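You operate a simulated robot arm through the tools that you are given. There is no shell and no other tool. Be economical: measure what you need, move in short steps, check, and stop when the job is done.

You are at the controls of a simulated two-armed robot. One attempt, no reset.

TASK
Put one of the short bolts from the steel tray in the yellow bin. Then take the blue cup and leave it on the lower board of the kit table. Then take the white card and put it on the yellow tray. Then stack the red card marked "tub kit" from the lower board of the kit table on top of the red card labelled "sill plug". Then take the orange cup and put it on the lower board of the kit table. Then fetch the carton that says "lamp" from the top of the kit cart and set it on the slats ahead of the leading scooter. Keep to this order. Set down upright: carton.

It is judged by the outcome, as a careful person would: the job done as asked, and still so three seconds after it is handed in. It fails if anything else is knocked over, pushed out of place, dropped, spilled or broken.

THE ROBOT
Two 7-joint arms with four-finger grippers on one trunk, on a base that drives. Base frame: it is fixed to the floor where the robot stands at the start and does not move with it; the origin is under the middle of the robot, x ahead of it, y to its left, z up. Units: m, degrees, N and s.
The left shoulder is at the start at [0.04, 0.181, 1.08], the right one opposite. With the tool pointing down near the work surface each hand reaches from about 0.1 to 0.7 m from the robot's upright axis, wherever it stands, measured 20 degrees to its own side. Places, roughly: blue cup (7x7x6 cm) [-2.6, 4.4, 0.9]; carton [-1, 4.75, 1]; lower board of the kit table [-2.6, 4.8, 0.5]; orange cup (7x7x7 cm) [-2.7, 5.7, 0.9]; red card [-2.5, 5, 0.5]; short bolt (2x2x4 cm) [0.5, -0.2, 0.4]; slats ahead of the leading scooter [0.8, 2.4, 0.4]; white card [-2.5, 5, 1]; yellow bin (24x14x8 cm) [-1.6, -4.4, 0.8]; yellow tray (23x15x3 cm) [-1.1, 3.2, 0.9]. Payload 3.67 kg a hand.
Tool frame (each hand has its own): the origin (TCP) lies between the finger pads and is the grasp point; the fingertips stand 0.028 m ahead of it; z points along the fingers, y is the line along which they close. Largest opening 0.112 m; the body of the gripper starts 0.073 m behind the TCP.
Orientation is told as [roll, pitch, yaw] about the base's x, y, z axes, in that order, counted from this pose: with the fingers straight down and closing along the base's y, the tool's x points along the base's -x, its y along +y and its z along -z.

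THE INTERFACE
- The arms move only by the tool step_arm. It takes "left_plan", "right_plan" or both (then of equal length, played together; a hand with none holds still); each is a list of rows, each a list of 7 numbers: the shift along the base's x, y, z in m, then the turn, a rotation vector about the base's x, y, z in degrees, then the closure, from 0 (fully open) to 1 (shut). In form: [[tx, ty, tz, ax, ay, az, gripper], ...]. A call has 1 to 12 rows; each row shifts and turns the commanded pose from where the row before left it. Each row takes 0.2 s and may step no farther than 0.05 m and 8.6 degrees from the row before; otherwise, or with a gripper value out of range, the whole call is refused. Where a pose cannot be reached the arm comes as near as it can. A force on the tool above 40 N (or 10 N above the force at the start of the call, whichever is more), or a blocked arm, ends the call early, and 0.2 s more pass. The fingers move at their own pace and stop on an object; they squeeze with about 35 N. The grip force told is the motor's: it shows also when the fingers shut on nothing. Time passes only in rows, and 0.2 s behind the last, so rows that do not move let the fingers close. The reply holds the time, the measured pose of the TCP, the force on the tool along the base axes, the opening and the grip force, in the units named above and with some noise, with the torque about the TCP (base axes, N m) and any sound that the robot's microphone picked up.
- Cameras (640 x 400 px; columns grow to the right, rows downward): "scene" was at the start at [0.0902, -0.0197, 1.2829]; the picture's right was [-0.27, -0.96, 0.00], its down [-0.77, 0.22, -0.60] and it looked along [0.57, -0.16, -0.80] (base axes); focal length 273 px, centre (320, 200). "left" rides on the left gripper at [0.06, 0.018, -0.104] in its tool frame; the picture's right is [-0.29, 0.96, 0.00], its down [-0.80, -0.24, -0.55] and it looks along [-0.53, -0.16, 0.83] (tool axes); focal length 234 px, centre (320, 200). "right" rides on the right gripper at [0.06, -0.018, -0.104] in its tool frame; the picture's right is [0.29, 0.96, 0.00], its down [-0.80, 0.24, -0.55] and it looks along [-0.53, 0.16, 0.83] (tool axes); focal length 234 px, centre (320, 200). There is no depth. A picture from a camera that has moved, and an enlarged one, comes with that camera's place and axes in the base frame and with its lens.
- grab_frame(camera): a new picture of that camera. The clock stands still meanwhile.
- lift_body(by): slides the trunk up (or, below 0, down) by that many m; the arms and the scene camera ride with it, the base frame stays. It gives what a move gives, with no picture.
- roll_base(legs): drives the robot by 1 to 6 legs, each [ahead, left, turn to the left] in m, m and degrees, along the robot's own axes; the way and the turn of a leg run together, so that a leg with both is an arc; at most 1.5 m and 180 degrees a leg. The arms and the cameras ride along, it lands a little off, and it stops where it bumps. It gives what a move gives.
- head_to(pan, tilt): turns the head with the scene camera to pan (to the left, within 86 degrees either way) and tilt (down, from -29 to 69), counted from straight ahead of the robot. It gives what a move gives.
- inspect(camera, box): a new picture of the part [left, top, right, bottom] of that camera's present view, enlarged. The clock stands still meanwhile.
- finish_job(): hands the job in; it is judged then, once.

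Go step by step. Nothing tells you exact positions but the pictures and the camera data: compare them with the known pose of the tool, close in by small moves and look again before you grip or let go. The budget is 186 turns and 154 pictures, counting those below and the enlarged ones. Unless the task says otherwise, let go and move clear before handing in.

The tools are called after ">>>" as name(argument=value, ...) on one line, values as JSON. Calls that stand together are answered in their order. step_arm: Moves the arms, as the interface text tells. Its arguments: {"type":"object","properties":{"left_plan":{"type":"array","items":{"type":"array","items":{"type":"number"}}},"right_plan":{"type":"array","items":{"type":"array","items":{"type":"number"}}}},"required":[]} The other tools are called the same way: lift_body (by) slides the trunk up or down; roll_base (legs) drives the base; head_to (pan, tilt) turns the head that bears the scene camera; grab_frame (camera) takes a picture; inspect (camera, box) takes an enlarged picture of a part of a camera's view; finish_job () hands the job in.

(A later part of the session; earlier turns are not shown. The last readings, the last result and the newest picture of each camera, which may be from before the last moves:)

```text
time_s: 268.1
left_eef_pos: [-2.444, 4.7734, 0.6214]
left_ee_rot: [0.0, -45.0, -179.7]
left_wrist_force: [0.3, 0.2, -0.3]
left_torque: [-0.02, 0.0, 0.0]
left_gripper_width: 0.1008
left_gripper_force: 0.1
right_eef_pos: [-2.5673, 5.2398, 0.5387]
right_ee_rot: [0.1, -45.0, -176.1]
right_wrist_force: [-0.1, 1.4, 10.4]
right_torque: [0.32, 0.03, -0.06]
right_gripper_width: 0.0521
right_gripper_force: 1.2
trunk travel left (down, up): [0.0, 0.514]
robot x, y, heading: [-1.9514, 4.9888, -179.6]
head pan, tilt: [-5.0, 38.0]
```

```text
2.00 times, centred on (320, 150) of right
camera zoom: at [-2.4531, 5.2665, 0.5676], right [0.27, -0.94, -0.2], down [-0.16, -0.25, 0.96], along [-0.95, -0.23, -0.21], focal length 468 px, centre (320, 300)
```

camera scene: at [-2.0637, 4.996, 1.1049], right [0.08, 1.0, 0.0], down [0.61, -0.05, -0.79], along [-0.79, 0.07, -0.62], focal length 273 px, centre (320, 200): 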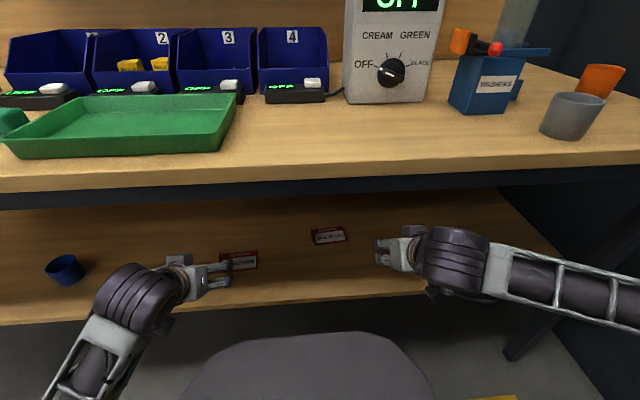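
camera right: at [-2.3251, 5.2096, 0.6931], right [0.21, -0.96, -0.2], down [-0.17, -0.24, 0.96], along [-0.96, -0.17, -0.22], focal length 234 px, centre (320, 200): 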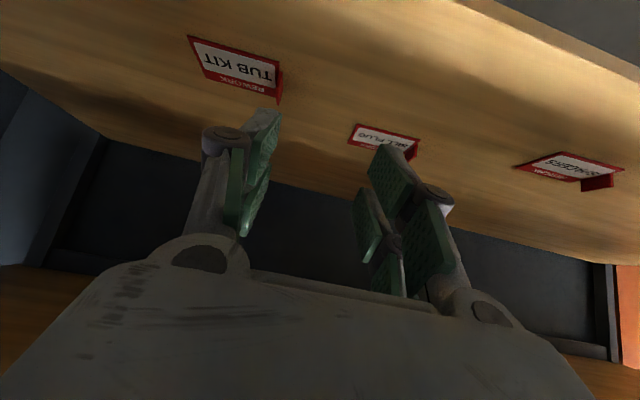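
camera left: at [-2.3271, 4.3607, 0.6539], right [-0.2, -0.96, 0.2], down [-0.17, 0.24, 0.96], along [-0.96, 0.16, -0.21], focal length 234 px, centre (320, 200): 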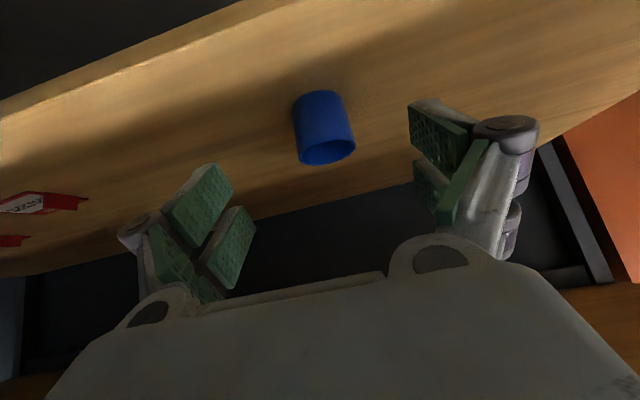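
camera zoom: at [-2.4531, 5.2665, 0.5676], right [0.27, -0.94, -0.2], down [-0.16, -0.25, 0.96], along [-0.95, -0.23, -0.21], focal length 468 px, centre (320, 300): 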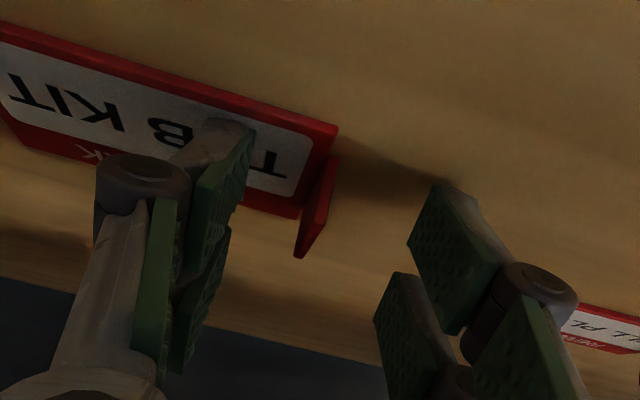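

The fingertip touches the card surface. I'll lift 2–3 mm and close on the fin.

>>> step_arm(right_plan=[[0, 0, 0.004, 0, 0, 0, 0.55], [0, 0, 0, 0, 0, 0, 0.8], [0, 0, 0, 0, 0, 0, 1], [0, 0, 0, 0, 0, 0, 1]])

>>> inspect(camera="right", box=[200, 50, 440, 250])

```text
time_s: 269.1
left_eef_pos: [-2.4442, 4.7729, 0.6206]
left_ee_rot: [0.0, -45.0, -179.7]
left_wrist_force: [0.4, -0.1, -0.9]
left_torque: [-0.03, -0.04, -0.05]
left_gripper_width: 0.101
left_gripper_force: 0.0
right_eef_pos: [-2.5662, 5.2392, 0.5394]
right_ee_rot: [0.2, -44.7, -176.2]
right_wrist_force: [-0.7, -0.1, -0.2]
right_torque: [-0.01, 0.02, -0.01]
right_gripper_width: 0.0059
right_gripper_force: 35.1
trunk travel left (down, up): [0.0, 0.514]
robot x, y, heading: [-1.9544, 4.9887, -179.7]
head pan, tilt: [-5.0, 38.0]
```

```text
2.00 times, centred on (320, 150) of right
camera zoom: at [-2.452, 5.2663, 0.5695], right [0.27, -0.94, -0.2], down [-0.16, -0.25, 0.96], along [-0.95, -0.23, -0.22], focal length 468 px, centre (320, 300)
```

zoom: 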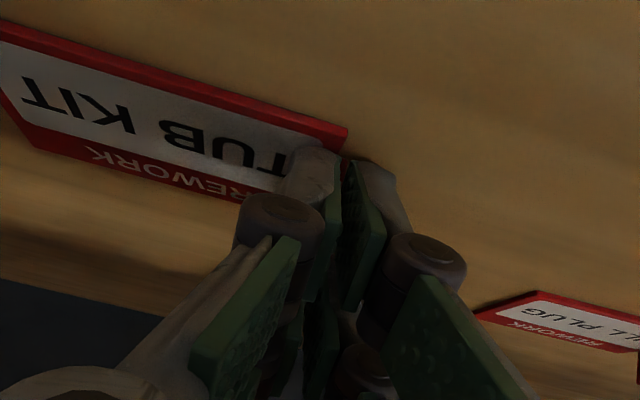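

The fin is gripped (6 mm). I'll lift 4.5 cm and carry it over the sill-plug card, offset about 2.5 cm in +y so the lower fin stays clear.

>>> step_arm(right_plan=[[0, 0, 0.02, 0, 0, 0, 1], [0, 0, 0.025, 0, 0, 0, 1], [-0.012, -0.037, 0, 0, 0, 0.5, 1], [-0.012, -0.037, 0, 0, 0, 0.5, 1], [-0.012, -0.037, 0, 0, 0, 0.5, 1], [-0.012, -0.037, 0, 0, 0, 0.5, 1], [-0.011, -0.035, 0, 0, 0, 0.5, 1], [0, 0, 0, 0, 0, 0, 1]])

>>> grab_frame(camera="right")

>>> inspect(camera="scene", box=[260, 190, 460, 310])

```text
time_s: 270.9
left_eef_pos: [-2.4453, 4.7724, 0.6215]
left_ee_rot: [0.0, -45.0, -179.8]
left_wrist_force: [0.2, -0.2, 0.1]
left_torque: [-0.02, 0.03, 0.02]
left_gripper_width: 0.1011
left_gripper_force: 0.0
right_eef_pos: [-2.6226, 5.0572, 0.584]
right_ee_rot: [0.2, -44.7, -173.8]
right_wrist_force: [-0.2, 0.7, 0.0]
right_torque: [-0.02, 0.01, 0.0]
right_gripper_width: 0.006
right_gripper_force: 34.4
trunk travel left (down, up): [0.0, 0.514]
robot x, y, heading: [-1.9572, 4.9866, -179.7]
head pan, tilt: [-5.0, 38.0]
```

```text
68 pictures are left
camera right: at [-2.5089, 5.0876, 0.615], right [0.31, -0.93, -0.2], down [-0.15, -0.26, 0.96], along [-0.94, -0.27, -0.22], focal length 234 px, centre (320, 200)
```

right: 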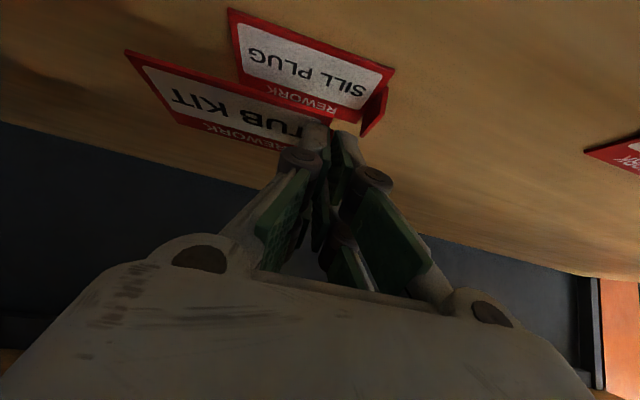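

```text
3.20 times, centred on (360, 250) of scene
camera zoom: at [-2.0638, 4.996, 1.1049], right [0.08, 1.0, 0.0], down [0.61, -0.05, -0.79], along [-0.79, 0.07, -0.62], focal length 873 px, centre (192, 40)
```

zoom: 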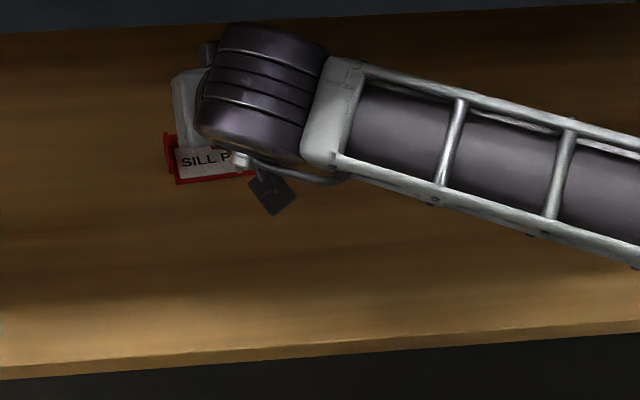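

>>> inspect(camera="right", box=[120, 0, 400, 180])

```text
2.22 times, centred on (260, 90) of right
camera zoom: at [-2.5089, 5.0876, 0.615], right [0.31, -0.93, -0.2], down [-0.15, -0.26, 0.96], along [-0.94, -0.27, -0.22], focal length 520 px, centre (453, 444)
```

zoom: 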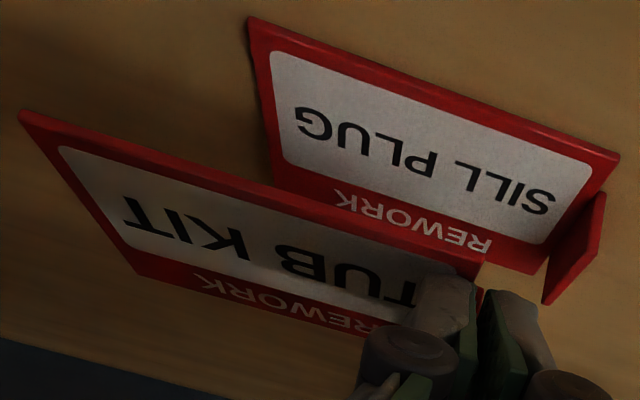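

The tub-kit card is aligned with the sill-plug card, offset about 2.9 cm in +y and about 0 in x. I'll trim 4 mm and lower it to contact.

>>> step_arm(right_plan=[[0, -0.004, -0.015, 0, 0, 0, 1], [0, 0, -0.015, 0, 0, 0, 1], [0, 0, -0.006, 0, 0, 0, 1], [0, 0, -0.002, 0, 0, 0, 1], [0, 0, -0.002, 0, 0, 0, 1], [0, 0, -0.0015, 0, 0, 0, 1]])

>>> inspect(camera="right", box=[120, 0, 400, 180])

```text
time_s: 272.3
left_eef_pos: [-2.4447, 4.7731, 0.6208]
left_ee_rot: [-0.1, -44.9, -179.7]
left_wrist_force: [0.1, 0.0, -0.2]
left_torque: [-0.02, 0.01, -0.05]
left_gripper_width: 0.1006
left_gripper_force: 0.1
right_eef_pos: [-2.6244, 5.0544, 0.5452]
right_ee_rot: [0.1, -44.8, -173.7]
right_wrist_force: [-0.5, -0.5, 0.7]
right_torque: [-0.04, 0.02, 0.01]
right_gripper_width: 0.0059
right_gripper_force: 34.3
trunk travel left (down, up): [0.0, 0.514]
robot x, y, heading: [-1.9556, 4.9876, -179.8]
head pan, tilt: [-5.0, 38.0]
```

```text
2.22 times, centred on (260, 90) of right
camera zoom: at [-2.5101, 5.0852, 0.5751], right [0.31, -0.93, -0.2], down [-0.15, -0.26, 0.96], along [-0.94, -0.27, -0.22], focal length 520 px, centre (453, 444)
```

zoom: 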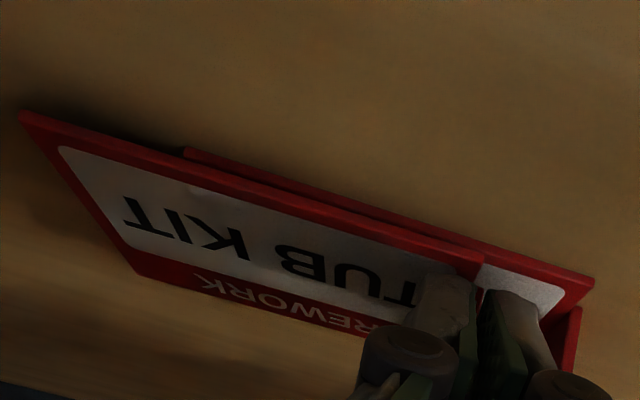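

>>> step_arm(right_plan=[[0, 0, -0.0015, 0, 0, 0, 1], [0, 0, -0.001, 0, 0, 0, 1], [0, 0, -0.001, 0, 0, 0, 1]])

```text
time_s: 273.1
left_eef_pos: [-2.4447, 4.7744, 0.6224]
left_ee_rot: [-0.1, -44.9, -179.7]
left_wrist_force: [-0.3, 0.1, 0.3]
left_torque: [-0.01, 0.0, 0.01]
left_gripper_width: 0.1008
left_gripper_force: 0.1
right_eef_pos: [-2.6239, 5.0527, 0.542]
right_ee_rot: [0.3, -44.8, -173.7]
right_wrist_force: [1.4, -0.1, 2.8]
right_torque: [-0.01, 0.01, -0.03]
right_gripper_width: 0.0063
right_gripper_force: 34.8
trunk travel left (down, up): [0.0, 0.514]
robot x, y, heading: [-1.9559, 4.9853, -180.0]
head pan, tilt: [-5.0, 38.0]
```

It's in contact (about 3 N). I'll open just a little and withdraw along the tool axis.

>>> step_arm(right_plan=[[0, 0, 0, 0, 0, 0, 0.88], [0, 0, 0, 0, 0, 0, 0.88], [0.01, 0, 0.01, 0, 0, 0, 0.88], [0.015, 0, 0.015, 0, 0, 0, 0.88], [0.02, 0, 0.02, 0, 0, 0, 0.88], [0.025, 0, 0.02, 0, 0, 0, 0.88], [0.03, 0, 0.01, 0, 0, 0, 0.88]])

>>> grab_frame(camera="right")

```text
time_s: 274.7
left_eef_pos: [-2.4452, 4.773, 0.6208]
left_ee_rot: [0.0, -44.9, -179.7]
left_wrist_force: [-0.3, 0.2, 0.4]
left_torque: [0.0, -0.02, -0.01]
left_gripper_width: 0.1008
left_gripper_force: 0.0
right_eef_pos: [-2.5231, 5.0534, 0.6173]
right_ee_rot: [0.2, -44.8, -173.6]
right_wrist_force: [-0.3, 0.1, -0.4]
right_torque: [0.01, 0.01, 0.0]
right_gripper_width: 0.0135
right_gripper_force: 0.1
trunk travel left (down, up): [0.0, 0.514]
robot x, y, heading: [-1.9609, 4.9917, -180.0]
head pan, tilt: [-5.0, 38.0]
```

```text
64 pictures are left
camera right: at [-2.4097, 5.0843, 0.6475], right [0.31, -0.93, -0.2], down [-0.15, -0.26, 0.96], along [-0.94, -0.27, -0.22], focal length 234 px, centre (320, 200)
```

right: 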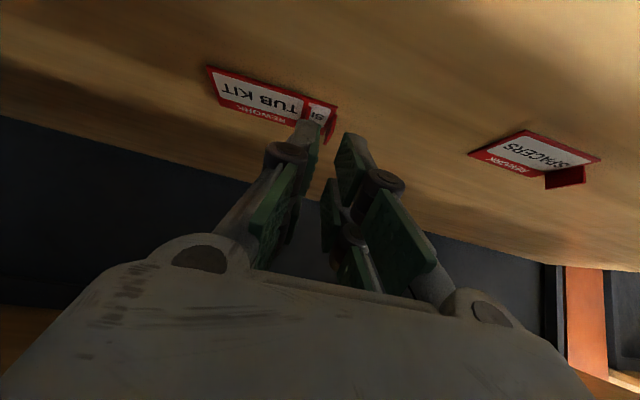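

The tub-kit card is stacked on the sill-plug card. I'll verify it with a zoom, then back off, raise the trunk and go for the orange cup.

>>> roll_base(legs=[[-0.18, 0, 0]])

>>> inspect(camera="scene", box=[260, 170, 420, 260])

>>> lift_body(by=0.42)

>>> step_arm(left_plan=[[0, -0.02, 0.03, 0, 0, 0, 0], [0, -0.02, 0.03, 0, 0, 0, 0], [0, -0.02, 0.03, 0, 0, 0, 0], [0, -0.02, 0.03, 0, 0, 0, 0]], right_plan=[[0, 0, 0.02, 0, 0, -2, 0.1], [0, 0, 0.02, 0, 0, -2, 0.1], [0, 0, 0.02, 0, 0, -2, 0.1], [0, 0, 0.02, 0, 0, 0, 0.1]])

>>> roll_base(legs=[[0, -0.43, 0]])

>>> head_to(pan=-20, tilt=45)

>>> grab_frame(camera="scene")

```text
time_s: 276.3
left_eef_pos: [-2.2595, 4.7727, 0.6209]
left_ee_rot: [0.1, -45.0, -179.6]
left_wrist_force: [-0.3, 0.1, -0.6]
left_torque: [0.04, 0.0, 0.02]
left_gripper_width: 0.1005
left_gripper_force: 0.0
right_eef_pos: [-2.3386, 5.0533, 0.6165]
right_ee_rot: [0.3, -44.9, -173.6]
right_wrist_force: [-0.7, -0.3, -0.1]
right_torque: [0.01, -0.02, -0.01]
right_gripper_width: 0.0133
right_gripper_force: 0.1
trunk travel left (down, up): [0.0, 0.514]
robot x, y, heading: [-1.7722, 4.9876, -179.9]
head pan, tilt: [-5.0, 38.0]
```

```text
4.00 times, centred on (340, 215) of scene
camera zoom: at [-1.8787, 4.9968, 1.105], right [0.08, 1.0, 0.0], down [0.61, -0.05, -0.79], along [-0.79, 0.06, -0.62], focal length 1092 px, centre (240, 140)
```

zoom: 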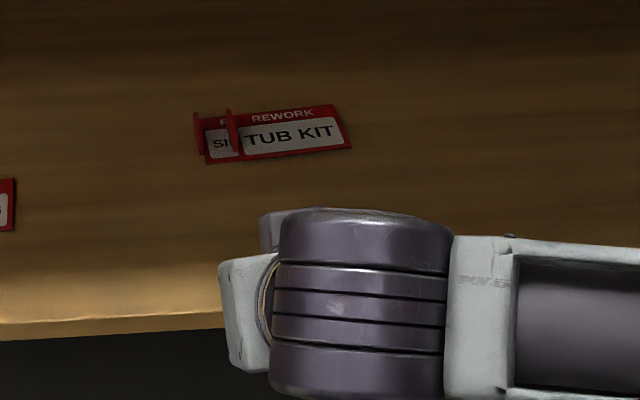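

```text
refused: 0.42 is not a number from -0.4 to 0.4
```

```text
time_s: 277.3
left_eef_pos: [-2.265, 4.6921, 0.7418]
left_ee_rot: [0.0, -44.9, -179.6]
left_wrist_force: [-0.2, -0.4, 0.6]
left_torque: [0.01, 0.0, -0.02]
left_gripper_width: 0.112
left_gripper_force: 0.1
left hand out of reach, approached as far as the arm can: row 3
right_eef_pos: [-2.3386, 5.0526, 0.6971]
right_ee_rot: [0.2, -44.7, -179.6]
right_wrist_force: [0.4, -0.4, -0.7]
right_torque: [0.01, 0.01, -0.02]
right_gripper_width: 0.1008
right_gripper_force: 0.1
trunk travel left (down, up): [0.0, 0.514]
robot x, y, heading: [-1.7737, 4.9895, -179.5]
head pan, tilt: [-5.0, 38.0]
```

```text
time_s: 280.0
left_eef_pos: [-2.2673, 5.1203, 0.7415]
left_ee_rot: [0.0, -45.0, -179.3]
left_wrist_force: [-0.9, -0.9, -1.1]
left_torque: [-0.03, 0.0, 0.02]
left_gripper_width: 0.1121
left_gripper_force: 0.0
right_eef_pos: [-2.3435, 5.4804, 0.6962]
right_ee_rot: [0.2, -44.8, -179.2]
right_wrist_force: [0.4, -0.2, 0.5]
right_torque: [-0.02, 0.0, 0.02]
right_gripper_width: 0.1006
right_gripper_force: 0.2
trunk travel left (down, up): [0.0, 0.514]
robot x, y, heading: [-1.7787, 5.4225, -179.2]
head pan, tilt: [-5.0, 38.0]
```

```text
time_s: 280.8
left_eef_pos: [-2.2669, 5.1201, 0.7412]
left_ee_rot: [0.0, -45.0, -179.2]
left_wrist_force: [-0.3, 0.4, -0.1]
left_torque: [0.01, 0.0, 0.02]
left_gripper_width: 0.1122
left_gripper_force: 0.0
right_eef_pos: [-2.3438, 5.4795, 0.6971]
right_ee_rot: [0.2, -44.6, -179.1]
right_wrist_force: [0.2, -0.2, 0.1]
right_torque: [-0.01, -0.01, -0.01]
right_gripper_width: 0.1007
right_gripper_force: 0.0
trunk travel left (down, up): [0.0, 0.514]
robot x, y, heading: [-1.7788, 5.4215, -179.0]
head pan, tilt: [-20.0, 45.0]
```

```text
62 pictures are left
camera scene: at [-1.8747, 5.4472, 1.0947], right [0.33, 0.94, 0.0], down [0.67, -0.23, -0.71], along [-0.67, 0.23, -0.71], focal length 273 px, centre (320, 200)
```

scene: 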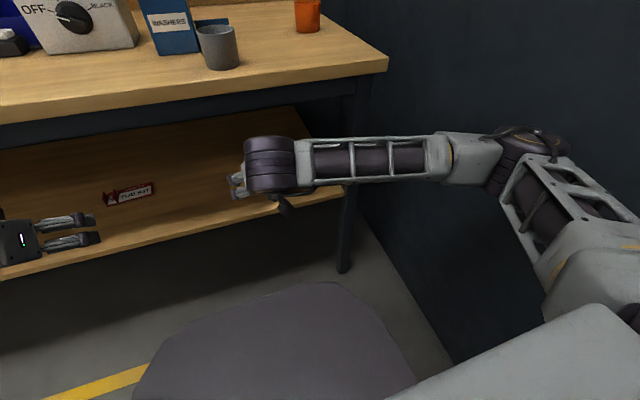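

The stack looks right. The wall is close on the right (y≈5.92), so I'll shift left 6 cm and raise the trunk.

>>> roll_base(legs=[[0, 0.06, -0.8]])

>>> lift_body(by=0.4)

>>> grab_frame(camera="scene")

```text
time_s: 281.7
left_eef_pos: [-2.2712, 5.0659, 0.741]
left_ee_rot: [-0.1, -45.0, -180.0]
left_wrist_force: [1.0, -0.5, 0.3]
left_torque: [0.0, 0.05, -0.02]
left_gripper_width: 0.1119
left_gripper_force: 0.1
right_eef_pos: [-2.3422, 5.4267, 0.6979]
right_ee_rot: [0.1, -44.7, -179.9]
right_wrist_force: [-1.0, -0.3, -1.0]
right_torque: [0.02, 0.0, -0.02]
right_gripper_width: 0.1009
right_gripper_force: 0.1
trunk travel left (down, up): [0.0, 0.514]
robot x, y, heading: [-1.7792, 5.3605, 180.2]
head pan, tilt: [-20.0, 45.0]
```

```text
time_s: 285.6
left_eef_pos: [-2.2716, 5.0679, 1.1408]
left_ee_rot: [0.0, -45.0, -180.0]
left_wrist_force: [0.2, -0.5, 0.7]
left_torque: [-0.03, -0.02, 0.01]
left_gripper_width: 0.1121
left_gripper_force: 0.1
right_eef_pos: [-2.3424, 5.4273, 1.0957]
right_ee_rot: [0.1, -44.7, -180.0]
right_wrist_force: [-0.7, 0.7, 0.4]
right_torque: [0.03, -0.01, -0.01]
right_gripper_width: 0.1009
right_gripper_force: 0.0
trunk travel left (down, up): [-0.4, 0.114]
robot x, y, heading: [-1.7743, 5.3633, 180.3]
head pan, tilt: [-20.0, 45.0]
```

```text
61 pictures are left
camera scene: at [-1.874, 5.3885, 1.4932], right [0.34, 0.94, 0.0], down [0.66, -0.24, -0.71], along [-0.66, 0.24, -0.71], focal length 273 px, centre (320, 200)
```

scene: 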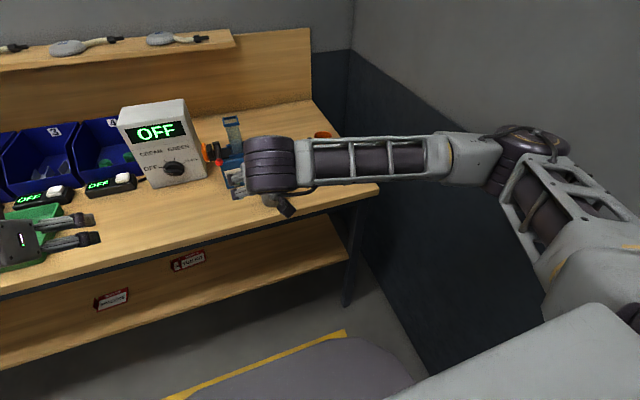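

The washers box with a tall tool stands at about (−2.63, 5.38), so I'll move the right hand further right (y≈5.64) before driving in.

>>> step_arm(right_plan=[[0, 0.04, 0, 0, 0, 0, 0.1], [0, 0.04, 0, 0, 0, 0, 0.1], [0, 0.04, 0, 0, 0, 0, 0.1], [0, 0.04, 0, 0, 0, 0, 0.1], [0, 0.04, 0, 0, 0, 0, 0.1], [0, 0.01, 0, 0, 0, 0, 0.1]])

>>> head_to(pan=-35, tilt=40)

>>> grab_frame(camera="scene")

>>> grab_frame(camera="right")

```text
time_s: 287.0
left_eef_pos: [-2.2764, 5.0548, 1.134]
left_ee_rot: [-0.7, -44.5, -179.4]
left_wrist_force: [-0.1, 0.6, 0.6]
left_torque: [0.01, -0.01, 0.0]
left_gripper_width: 0.1118
left_gripper_force: 0.1
right_eef_pos: [-2.3503, 5.625, 1.0951]
right_ee_rot: [-0.3, -44.3, -179.0]
right_wrist_force: [-1.2, 0.4, -0.9]
right_torque: [0.0, 0.01, -0.03]
right_gripper_width: 0.1009
right_gripper_force: 0.1
trunk travel left (down, up): [-0.4, 0.114]
robot x, y, heading: [-1.779, 5.3615, -180.1]
head pan, tilt: [-20.0, 45.0]
```

```text
time_s: 287.7
left_eef_pos: [-2.2771, 5.0571, 1.1332]
left_ee_rot: [-0.7, -44.6, -179.3]
left_wrist_force: [0.9, -0.2, -0.5]
left_torque: [0.0, -0.03, 0.0]
left_gripper_width: 0.112
left_gripper_force: 0.2
right_eef_pos: [-2.3497, 5.6234, 1.0951]
right_ee_rot: [-0.5, -44.3, -179.2]
right_wrist_force: [0.0, -0.1, 0.5]
right_torque: [0.0, -0.01, 0.01]
right_gripper_width: 0.101
right_gripper_force: 0.1
trunk travel left (down, up): [-0.4, 0.114]
robot x, y, heading: [-1.7764, 5.3602, -179.9]
head pan, tilt: [-35.0, 40.0]
```

```text
60 pictures are left
camera scene: at [-1.8763, 5.3953, 1.5001], right [0.57, 0.82, 0.01], down [0.53, -0.36, -0.77], along [-0.62, 0.44, -0.64], focal length 273 px, centre (320, 200)
```

scene: 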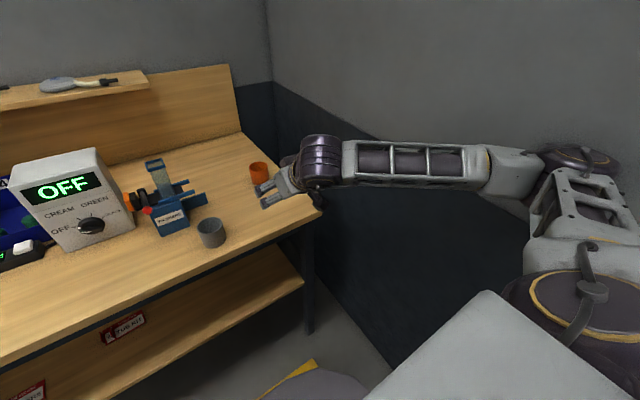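

```text
59 pictures are left
camera right: at [-2.2346, 5.6426, 1.1258], right [0.21, -0.95, -0.21], down [-0.18, -0.25, 0.95], along [-0.96, -0.17, -0.23], focal length 234 px, centre (320, 200)
```

right: 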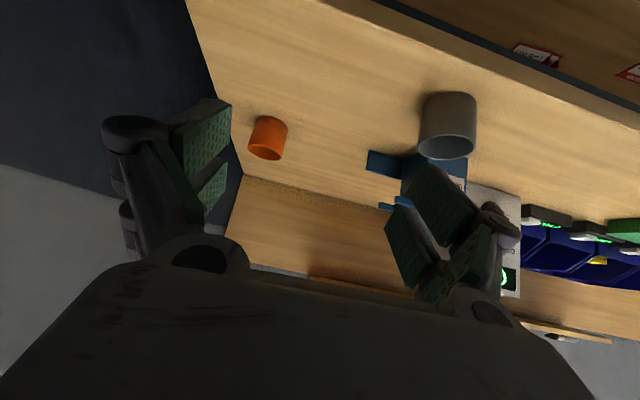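

The orange cup is near (−2.65, 5.68). The right elbow may be brushing the wall, so I'll shift left 3 cm and then drive in 0.27 m.

>>> roll_base(legs=[[0, 0.03, 0], [0.27, 0, 0]])

>>> grab_frame(camera="right")

>>> grab_frame(camera="scene")

```text
time_s: 290.1
left_eef_pos: [-2.5409, 5.0415, 1.1396]
left_ee_rot: [0.0, -44.9, 179.7]
left_wrist_force: [0.3, -0.8, 0.2]
left_torque: [0.02, -0.02, -0.03]
left_gripper_width: 0.1118
left_gripper_force: 0.0
right_eef_pos: [-2.6111, 5.6121, 1.0971]
right_ee_rot: [0.2, -44.8, 179.6]
right_wrist_force: [-0.5, 0.0, 0.2]
right_torque: [0.01, 0.01, 0.01]
right_gripper_width: 0.1009
right_gripper_force: 0.0
trunk travel left (down, up): [-0.4, 0.114]
robot x, y, heading: [-2.0441, 5.3333, 179.5]
head pan, tilt: [-35.0, 40.0]
```

```text
58 pictures are left
camera right: at [-2.4954, 5.6295, 1.1266], right [0.2, -0.96, -0.2], down [-0.18, -0.24, 0.96], along [-0.96, -0.16, -0.22], focal length 234 px, centre (320, 200)
```

right: 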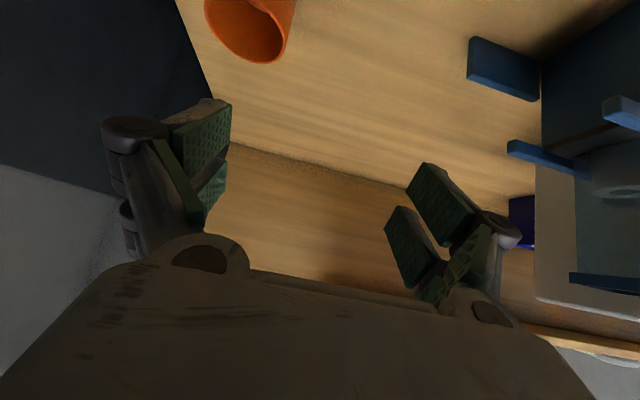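

```text
57 pictures are left
camera scene: at [-2.1364, 5.3814, 1.5005], right [0.58, 0.82, 0.0], down [0.52, -0.37, -0.77], along [-0.62, 0.44, -0.64], focal length 273 px, centre (320, 200)
```

scene: 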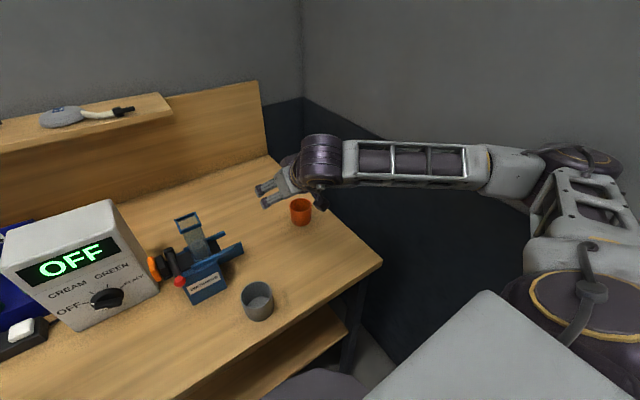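

The cup centre is at about (−2.657, 5.684). I'll move to a pre-grasp pose 0.1 m back along the tool axis.

>>> step_arm(right_plan=[[0.009, 0.024, -0.028, 0, 0, 0, 0.1], [0.009, 0.024, -0.028, 0, 0, 0, 0.1], [0.008, 0.024, -0.029, 0, 0, 0, 0.1], [0, 0, 0, 0, 0, 0, 0.1]])

>>> grab_frame(camera="right")

```text
time_s: 291.1
left_eef_pos: [-2.5421, 5.0421, 1.1392]
left_ee_rot: [0.0, -45.0, 179.7]
left_wrist_force: [0.3, -1.0, 0.2]
left_torque: [0.0, -0.01, 0.01]
left_gripper_width: 0.112
left_gripper_force: 0.2
right_eef_pos: [-2.5837, 5.6849, 1.0119]
right_ee_rot: [0.1, -44.7, 179.7]
right_wrist_force: [-0.2, 0.2, -0.1]
right_torque: [-0.01, -0.02, -0.02]
right_gripper_width: 0.1009
right_gripper_force: 0.0
trunk travel left (down, up): [-0.4, 0.114]
robot x, y, heading: [-2.0453, 5.3296, 179.6]
head pan, tilt: [-35.0, 40.0]
```

```text
56 pictures are left
camera right: at [-2.4679, 5.7022, 1.0426], right [0.2, -0.96, -0.2], down [-0.18, -0.24, 0.96], along [-0.96, -0.16, -0.22], focal length 234 px, centre (320, 200)
```

right: 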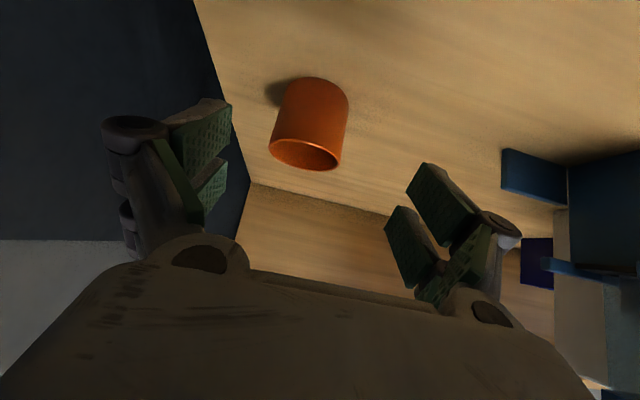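

>>> step_arm(right_plan=[[-0.017, 0.001, -0.0175, 0, 0, 0, 0.1], [-0.017, 0.001, -0.0175, 0, 0, 0, 0.1], [-0.017, 0.001, -0.0175, 0, 0, 0, 0.1], [-0.017, 0.001, -0.0175, 0, 0, 0, 0.1], [0, 0, 0, 0, 0, 0, 0.1]])

>>> grab_frame(camera="right")

```text
time_s: 292.3
left_eef_pos: [-2.5419, 5.0411, 1.1393]
left_ee_rot: [0.1, -45.0, 179.7]
left_wrist_force: [0.3, -0.9, -0.5]
left_torque: [0.01, -0.03, 0.0]
left_gripper_width: 0.1121
left_gripper_force: 0.0
right_eef_pos: [-2.6536, 5.6892, 0.9424]
right_ee_rot: [0.2, -44.7, 179.8]
right_wrist_force: [-0.5, 0.7, 0.9]
right_torque: [-0.04, -0.02, 0.02]
right_gripper_width: 0.1011
right_gripper_force: 0.1
trunk travel left (down, up): [-0.4, 0.114]
robot x, y, heading: [-2.0436, 5.3315, 179.7]
head pan, tilt: [-35.0, 40.0]
```

```text
55 pictures are left
camera right: at [-2.5373, 5.7068, 0.9727], right [0.2, -0.96, -0.2], down [-0.18, -0.24, 0.96], along [-0.96, -0.16, -0.22], focal length 234 px, centre (320, 200)
```

right: 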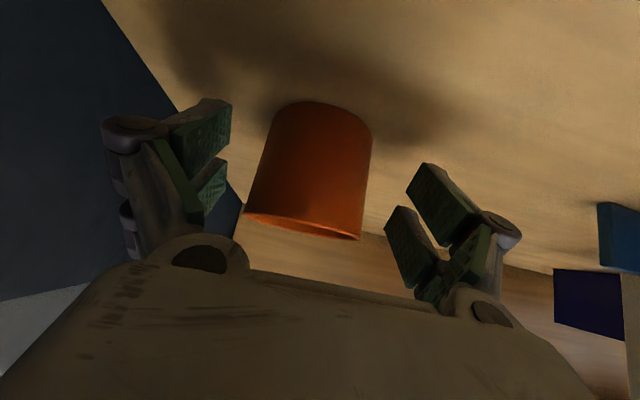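

The cup is between the pads. I'll nudge 3 mm, close and lift.

>>> step_arm(right_plan=[[0, 0.003, 0, 0, 0, 0, 0.3], [0, 0, 0, 0, 0, 0, 0.5], [0, 0, 0, 0, 0, 0, 0.7], [0, 0, 0, 0, 0, 0, 0.7], [0, 0, 0.02, 0, 0, 0, 0.7], [0, 0, 0.04, 0, 0, 0, 0.7], [0, 0, 0.04, 0, 0, 0, 0.7]])

>>> grab_frame(camera="right")

```text
time_s: 293.9
left_eef_pos: [-2.5426, 5.041, 1.1399]
left_ee_rot: [0.0, -45.0, 179.7]
left_wrist_force: [-0.3, -1.0, -0.8]
left_torque: [0.04, -0.03, 0.0]
left_gripper_width: 0.1122
left_gripper_force: 0.1
right_eef_pos: [-2.6538, 5.692, 1.043]
right_ee_rot: [0.2, -44.8, 179.7]
right_wrist_force: [0.2, -1.4, -1.0]
right_torque: [0.02, 0.0, 0.01]
right_gripper_width: 0.0654
right_gripper_force: 35.0
trunk travel left (down, up): [-0.4, 0.114]
robot x, y, heading: [-2.0457, 5.3339, 179.7]
head pan, tilt: [-35.0, 40.0]
```

```text
54 pictures are left
camera right: at [-2.5387, 5.7104, 1.074], right [0.2, -0.96, -0.2], down [-0.18, -0.24, 0.96], along [-0.96, -0.16, -0.22], focal length 234 px, centre (320, 200)
```

right: 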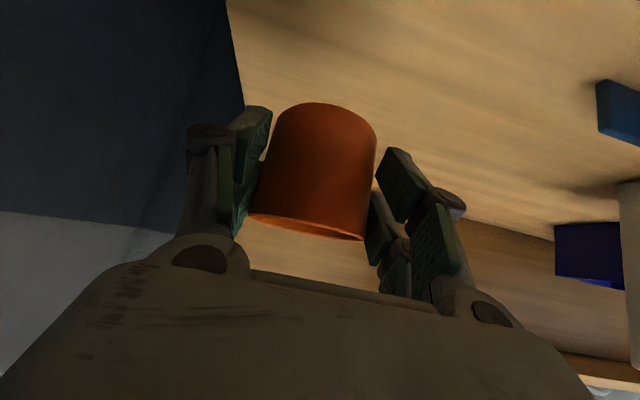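

The orange cup is held. I'll back the base out first, then pull the arm in and toward the middle.

>>> roll_base(legs=[[-0.26, 0, 0.3]])

>>> step_arm(right_plan=[[0.015, -0.03, 0, 0, 0, 0, 0.7], [0.015, -0.03, 0, 0, 0, 0, 0.7], [0.015, -0.03, 0, 0, 0, 0, 0.7], [0.015, -0.03, 0, 0, 0, 0, 0.7], [0.015, -0.02, 0, 0, 0, 0, 0.7]])

>>> lift_body(by=-0.4)

>>> grab_frame(camera="scene")

>>> grab_frame(camera="right")

```text
time_s: 295.9
left_eef_pos: [-2.276, 5.0379, 1.1398]
left_ee_rot: [-0.1, -45.1, 179.9]
left_wrist_force: [-0.5, 0.4, -0.3]
left_torque: [0.0, -0.05, -0.03]
left_gripper_width: 0.112
left_gripper_force: 0.1
right_eef_pos: [-2.3916, 5.6893, 1.0437]
right_ee_rot: [0.2, -44.8, 179.9]
right_wrist_force: [0.0, 0.6, -0.2]
right_torque: [0.03, 0.0, 0.0]
right_gripper_width: 0.0652
right_gripper_force: 34.9
trunk travel left (down, up): [-0.4, 0.114]
robot x, y, heading: [-1.7819, 5.3328, 179.9]
head pan, tilt: [-35.0, 40.0]
```

```text
time_s: 297.1
left_eef_pos: [-2.2761, 5.0389, 1.1389]
left_ee_rot: [0.0, -45.1, 179.8]
left_wrist_force: [0.1, -0.5, -0.3]
left_torque: [-0.04, -0.01, -0.01]
left_gripper_width: 0.1119
left_gripper_force: 0.1
right_eef_pos: [-2.3146, 5.5499, 1.0414]
right_ee_rot: [0.2, -44.8, 179.7]
right_wrist_force: [0.9, 0.1, 0.0]
right_torque: [0.0, 0.0, -0.02]
right_gripper_width: 0.0654
right_gripper_force: 34.6
trunk travel left (down, up): [-0.4, 0.114]
robot x, y, heading: [-1.7794, 5.3286, 179.8]
head pan, tilt: [-35.0, 40.0]
```

```text
time_s: 300.9
left_eef_pos: [-2.2747, 5.0388, 0.7417]
left_ee_rot: [0.0, -45.0, 179.9]
left_wrist_force: [1.3, 0.2, 0.2]
left_torque: [0.0, 0.01, 0.01]
left_gripper_width: 0.1121
left_gripper_force: 0.1
right_eef_pos: [-2.3162, 5.5499, 0.6429]
right_ee_rot: [0.2, -44.8, 179.9]
right_wrist_force: [-0.8, -0.1, -0.3]
right_torque: [0.01, 0.01, -0.01]
right_gripper_width: 0.0654
right_gripper_force: 35.3
trunk travel left (down, up): [0.0, 0.514]
robot x, y, heading: [-1.7811, 5.3341, 179.7]
head pan, tilt: [-35.0, 40.0]
```

```text
53 pictures are left
camera scene: at [-1.8713, 5.3797, 1.1019], right [0.58, 0.82, 0.0], down [0.53, -0.37, -0.77], along [-0.63, 0.44, -0.64], focal length 273 px, centre (320, 200)
```

scene: 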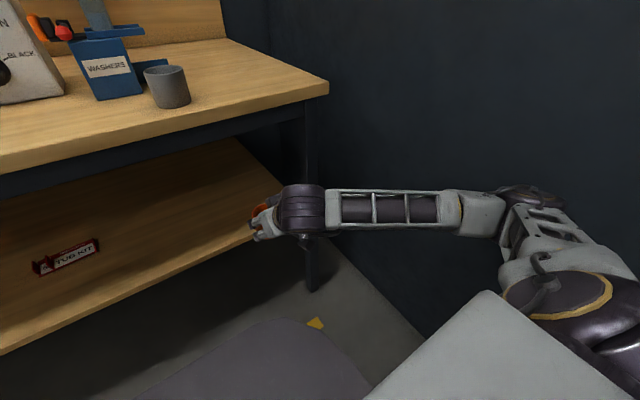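

```text
52 pictures are left
camera right: at [-2.1998, 5.5678, 0.6729], right [0.2, -0.96, -0.2], down [-0.18, -0.24, 0.96], along [-0.96, -0.16, -0.22], focal length 234 px, centre (320, 200)
```

right: 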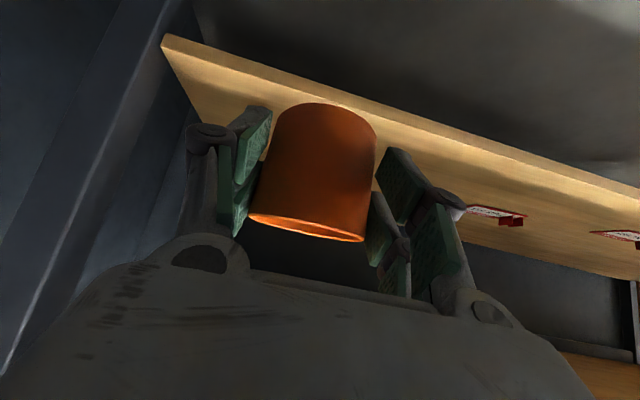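

The board's right end is at y≈5.72. I'll set the cup at about (−2.56, 5.46): shift the arm left, drive in and lower.

>>> step_arm(right_plan=[[0, -0.03, 0, 0, 0, 0, 0.7], [0, -0.03, 0, 0, 0, 0, 0.7], [0, -0.03, 0, 0, 0, 0, 0.7]])

>>> roll_base(legs=[[0.17, 0, 0]])

>>> step_arm(right_plan=[[-0.025, 0, -0.015, 0, 0, 0, 0.7], [-0.025, 0, -0.015, 0, 0, 0, 0.7], [-0.025, 0, -0.02, 0, 0, 0, 0.7], [0, 0, -0.02, 0, 0, 0, 0.7], [0, 0, -0.015, 0, 0, 0, 0.7], [0, 0, 0, 0, 0, 0, 0.7]])

>>> grab_frame(camera="right")

```text
time_s: 301.7
left_eef_pos: [-2.2759, 5.038, 0.7418]
left_ee_rot: [0.0, -44.9, 180.0]
left_wrist_force: [0.3, -0.1, 0.3]
left_torque: [0.02, 0.04, 0.01]
left_gripper_width: 0.1122
left_gripper_force: 0.1
right_eef_pos: [-2.3167, 5.4584, 0.6398]
right_ee_rot: [0.2, -44.8, 179.9]
right_wrist_force: [-0.5, 0.4, -0.8]
right_torque: [0.0, -0.01, 0.01]
right_gripper_width: 0.0654
right_gripper_force: 35.4
trunk travel left (down, up): [0.0, 0.514]
robot x, y, heading: [-1.777, 5.3332, 179.9]
head pan, tilt: [-35.0, 40.0]
```

```text
time_s: 303.2
left_eef_pos: [-2.4497, 5.0392, 0.741]
left_ee_rot: [0.1, -44.9, 180.1]
left_wrist_force: [-1.0, -0.6, 0.0]
left_torque: [0.01, -0.01, 0.0]
left_gripper_width: 0.1122
left_gripper_force: 0.0
right_eef_pos: [-2.4905, 5.4576, 0.6403]
right_ee_rot: [0.2, -44.6, 180.0]
right_wrist_force: [-0.6, 0.1, -0.9]
right_torque: [0.0, 0.0, -0.04]
right_gripper_width: 0.0655
right_gripper_force: 34.7
trunk travel left (down, up): [0.0, 0.514]
robot x, y, heading: [-1.9575, 5.3316, 179.6]
head pan, tilt: [-35.0, 40.0]
```

```text
time_s: 304.6
left_eef_pos: [-2.4503, 5.0379, 0.7401]
left_ee_rot: [0.0, -44.9, 180.1]
left_wrist_force: [0.7, -0.5, 0.4]
left_torque: [0.02, 0.03, 0.0]
left_gripper_width: 0.1118
left_gripper_force: 0.1
right_eef_pos: [-2.5657, 5.4581, 0.5557]
right_ee_rot: [0.1, -44.7, 180.0]
right_wrist_force: [-0.2, 0.6, -0.8]
right_torque: [-0.02, -0.02, 0.02]
right_gripper_width: 0.0654
right_gripper_force: 35.3
trunk travel left (down, up): [0.0, 0.514]
robot x, y, heading: [-1.9525, 5.3325, 180.0]
head pan, tilt: [-35.0, 40.0]
```

```text
51 pictures are left
camera right: at [-2.4497, 5.477, 0.5848], right [0.21, -0.96, -0.2], down [-0.18, -0.24, 0.96], along [-0.96, -0.16, -0.22], focal length 234 px, centre (320, 200)
```

right: 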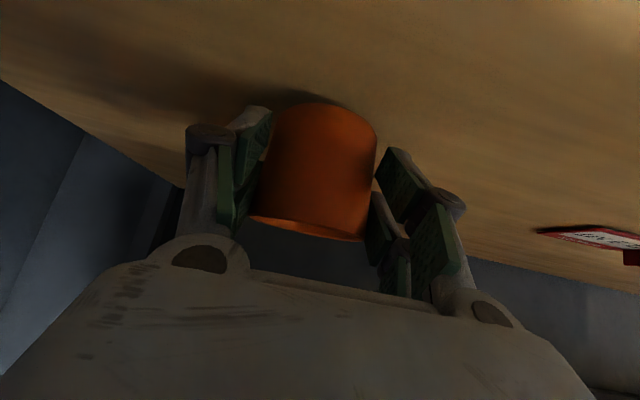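

The cup is just above the board. I'll lower in small steps to contact.

>>> step_arm(right_plan=[[0, 0, -0.007, 0, 0, 0, 0.7], [0, 0, -0.003, 0, 0, 0, 0.7], [0, 0, -0.002, 0, 0, 0, 0.7], [0, 0, -0.0015, 0, 0, 0, 0.7]])

```text
time_s: 305.6
left_eef_pos: [-2.4497, 5.038, 0.7423]
left_ee_rot: [0.0, -45.0, 179.9]
left_wrist_force: [-0.4, -0.2, 0.7]
left_torque: [-0.02, 0.01, 0.05]
left_gripper_width: 0.112
left_gripper_force: 0.1
right_eef_pos: [-2.5659, 5.4586, 0.5422]
right_ee_rot: [0.2, -44.8, 180.0]
right_wrist_force: [0.6, 0.3, 0.5]
right_torque: [0.0, 0.0, -0.03]
right_gripper_width: 0.0651
right_gripper_force: 35.4
trunk travel left (down, up): [0.0, 0.514]
robot x, y, heading: [-1.9542, 5.3279, 180.2]
head pan, tilt: [-35.0, 40.0]
```

>>> step_arm(right_plan=[[0, 0, -0.0015, 0, 0, 0, 0.7], [0, 0, -0.001, 0, 0, 0, 0.7], [0, 0, -0.001, 0, 0, 0, 0.7]])

```text
time_s: 306.4
left_eef_pos: [-2.4487, 5.0389, 0.7405]
left_ee_rot: [-0.1, -45.1, 180.0]
left_wrist_force: [0.1, -0.5, 0.7]
left_torque: [-0.01, -0.01, -0.04]
left_gripper_width: 0.1119
left_gripper_force: 0.1
right_eef_pos: [-2.5661, 5.4568, 0.5409]
right_ee_rot: [0.2, -45.1, 179.9]
right_wrist_force: [1.3, 2.3, 12.9]
right_torque: [0.15, 0.04, -0.05]
right_gripper_width: 0.0656
right_gripper_force: 35.2
trunk travel left (down, up): [0.0, 0.514]
robot x, y, heading: [-1.9537, 5.3295, 179.8]
head pan, tilt: [-35.0, 40.0]
```

It's in contact. Releasing and withdrawing along the tool axis.

>>> step_arm(right_plan=[[0, 0, 0.001, 0, 0, 0, 0.4], [0, 0, 0, 0, 0, 0, 0.1], [0, 0, 0, 0, 0, 0, 0.05], [0.02, 0, 0.02, 0, 0, 0, 0.05], [0.025, 0, 0.025, 0, 0, 0, 0.05], [0.03, 0, 0.025, 0, 0, 0, 0.05], [0.03, 0, 0.015, 0, 0, 0, 0.05]])

>>> grab_frame(camera="right")

```text
time_s: 308.0
left_eef_pos: [-2.4495, 5.0383, 0.7418]
left_ee_rot: [0.0, -45.0, 180.0]
left_wrist_force: [-0.2, 0.4, 0.5]
left_torque: [-0.01, -0.01, -0.03]
left_gripper_width: 0.1121
left_gripper_force: 0.1
right_eef_pos: [-2.459, 5.4556, 0.6267]
right_ee_rot: [0.2, -44.8, 180.0]
right_wrist_force: [-1.0, -0.4, -0.9]
right_torque: [0.02, 0.01, -0.01]
right_gripper_width: 0.1065
right_gripper_force: 0.1
trunk travel left (down, up): [0.0, 0.514]
robot x, y, heading: [-1.9515, 5.3315, 180.0]
head pan, tilt: [-35.0, 40.0]
```

```text
50 pictures are left
camera right: at [-2.3431, 5.474, 0.6563], right [0.21, -0.96, -0.2], down [-0.18, -0.24, 0.96], along [-0.96, -0.16, -0.22], focal length 234 px, centre (320, 200)
```

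right: 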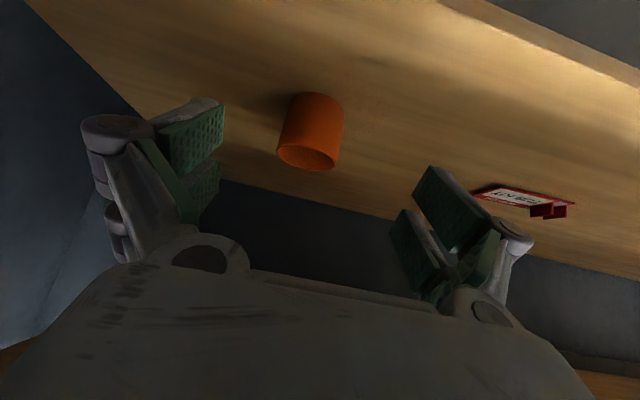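

The orange cup stands on the lower board. Now the carton: I'll back off, raise the trunk and look at the kit cart.

>>> roll_base(legs=[[-0.17, 0.1, 0]])

>>> lift_body(by=0.4)

>>> roll_base(legs=[[0, 0, 100]])

>>> head_to(pan=50, tilt=35)

>>> grab_frame(camera="scene")

```text
time_s: 309.6
left_eef_pos: [-2.2779, 4.9402, 0.7423]
left_ee_rot: [0.1, -45.0, 179.9]
left_wrist_force: [0.8, -0.5, 0.3]
left_torque: [0.02, 0.0, 0.01]
left_gripper_width: 0.1121
left_gripper_force: 0.0
right_eef_pos: [-2.2851, 5.3589, 0.6265]
right_ee_rot: [0.3, -44.8, 179.8]
right_wrist_force: [-0.4, -0.5, -0.8]
right_torque: [0.04, 0.0, -0.03]
right_gripper_width: 0.1063
right_gripper_force: 0.0
trunk travel left (down, up): [0.0, 0.514]
robot x, y, heading: [-1.7833, 5.2319, 179.8]
head pan, tilt: [-35.0, 40.0]
```

```text
time_s: 313.4
left_eef_pos: [-2.2788, 4.9398, 1.1393]
left_ee_rot: [0.0, -45.1, 179.7]
left_wrist_force: [0.7, 0.2, 0.3]
left_torque: [0.02, 0.02, 0.01]
left_gripper_width: 0.1121
left_gripper_force: 0.1
right_eef_pos: [-2.2854, 5.3574, 1.0239]
right_ee_rot: [0.2, -44.7, 179.6]
right_wrist_force: [0.5, 0.1, 0.6]
right_torque: [0.02, 0.0, -0.02]
right_gripper_width: 0.1066
right_gripper_force: 0.1
trunk travel left (down, up): [-0.4, 0.114]
robot x, y, heading: [-1.7833, 5.2273, 179.7]
head pan, tilt: [-35.0, 40.0]
```

```text
time_s: 316.3
left_eef_pos: [-1.9161, 4.6707, 1.1479]
left_ee_rot: [-1.1, -46.2, -133.0]
left_wrist_force: [0.4, 0.7, 0.4]
left_torque: [0.01, -0.01, 0.02]
left_gripper_width: 0.1122
left_gripper_force: 0.0
right_eef_pos: [-2.2219, 4.949, 1.0241]
right_ee_rot: [0.2, -44.7, -133.3]
right_wrist_force: [0.6, 1.0, 0.1]
right_torque: [-0.03, 0.0, 0.07]
right_gripper_width: 0.1066
right_gripper_force: 0.1
trunk travel left (down, up): [-0.4, 0.114]
robot x, y, heading: [-1.7844, 5.2274, -133.2]
head pan, tilt: [-35.0, 40.0]
stopped in leg 1: the robot was blocked; the commanded pose is now the measured one
```

```text
time_s: 317.9
left_eef_pos: [-1.9155, 4.6701, 1.1447]
left_ee_rot: [-0.9, -45.7, -133.0]
left_wrist_force: [0.7, -0.2, -0.7]
left_torque: [0.0, -0.01, 0.0]
left_gripper_width: 0.112
left_gripper_force: 0.0
right_eef_pos: [-2.2241, 4.9472, 1.0218]
right_ee_rot: [0.4, -44.5, -133.3]
right_wrist_force: [0.9, 0.5, -0.5]
right_torque: [0.02, 0.02, 0.0]
right_gripper_width: 0.1063
right_gripper_force: 0.0
trunk travel left (down, up): [-0.4, 0.114]
robot x, y, heading: [-1.7791, 5.2309, -133.2]
head pan, tilt: [50.0, 35.0]
```

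```text
49 pictures are left
camera scene: at [-1.7932, 5.1258, 1.5077], right [-0.99, -0.12, 0.0], down [-0.06, 0.57, -0.82], along [0.1, -0.81, -0.58], focal length 273 px, centre (320, 200)
```

scene: 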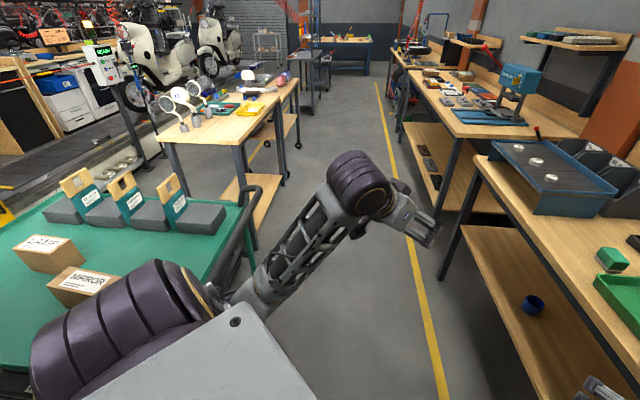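

The left elbow touched something at the cart. I'll back the turn off slightly, move away from the cart, and check nothing was displaced.

>>> roll_base(legs=[[0, 0, -8], [0.08, -0.1, 0]])

>>> head_to(pan=80, tilt=35)

>>> grab_frame(camera="scene")

```text
time_s: 319.8
left_eef_pos: [-2.1146, 4.7195, 1.1476]
left_ee_rot: [-1.0, -46.0, -140.8]
left_wrist_force: [-0.1, -0.3, -0.3]
left_torque: [0.03, 0.01, 0.0]
left_gripper_width: 0.1121
left_gripper_force: 0.0
right_eef_pos: [-2.3798, 5.0354, 1.0248]
right_ee_rot: [0.2, -44.7, -141.2]
right_wrist_force: [0.1, -0.4, -0.3]
right_torque: [0.0, 0.01, 0.01]
right_gripper_width: 0.1063
right_gripper_force: 0.0
trunk travel left (down, up): [-0.4, 0.114]
robot x, y, heading: [-1.9104, 5.2563, -141.2]
head pan, tilt: [50.0, 35.0]
```

```text
time_s: 320.8
left_eef_pos: [-2.1141, 4.7191, 1.1473]
left_ee_rot: [-1.1, -46.0, -140.8]
left_wrist_force: [-0.5, -0.1, -0.6]
left_torque: [0.0, 0.04, 0.0]
left_gripper_width: 0.1118
left_gripper_force: 0.0
right_eef_pos: [-2.3795, 5.0362, 1.0256]
right_ee_rot: [0.3, -44.7, -141.0]
right_wrist_force: [-0.3, -0.4, 0.4]
right_torque: [0.01, 0.01, -0.02]
right_gripper_width: 0.1064
right_gripper_force: 0.0
trunk travel left (down, up): [-0.4, 0.114]
robot x, y, heading: [-1.9103, 5.253, -141.1]
head pan, tilt: [80.0, 35.0]
```

```text
48 pictures are left
camera scene: at [-1.883, 5.1657, 1.508], right [-0.88, -0.48, 0.0], down [-0.28, 0.5, -0.82], along [0.39, -0.72, -0.57], focal length 273 px, centre (320, 200)
```

scene: 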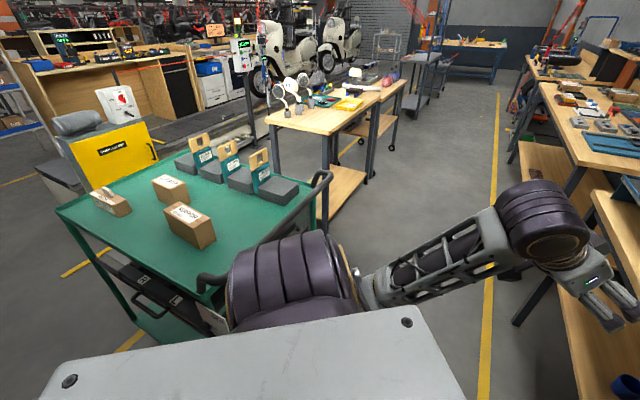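

Nothing fell; it was the cart's handle. I'll zoom in on the cartons' labels.

>>> inspect(camera="scene", box=[50, 120, 330, 300])

>>> inspect(camera="scene", box=[80, 160, 230, 260])

```text
2.22 times, centred on (190, 210) of scene
camera zoom: at [-1.883, 5.1657, 1.508], right [-0.88, -0.48, 0.0], down [-0.28, 0.5, -0.82], along [0.39, -0.72, -0.57], focal length 606 px, centre (609, 178)
```

zoom: 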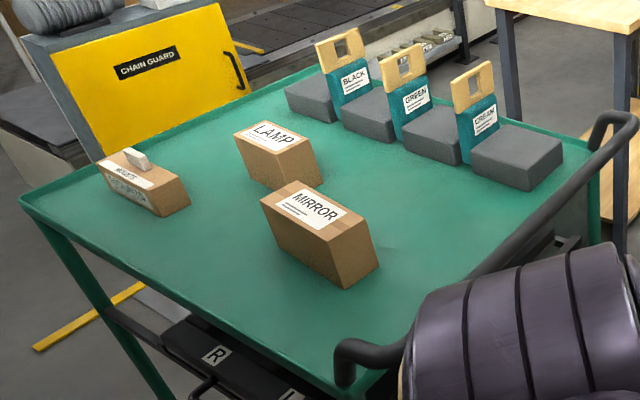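

```text
4.00 times, centred on (155, 210) of scene
camera zoom: at [-1.883, 5.1657, 1.508], right [-0.88, -0.48, 0.0], down [-0.28, 0.5, -0.82], along [0.39, -0.72, -0.57], focal length 1092 px, centre (980, 160)
```

zoom: 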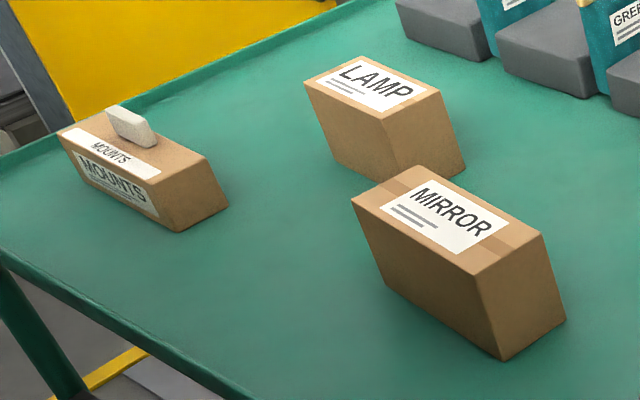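

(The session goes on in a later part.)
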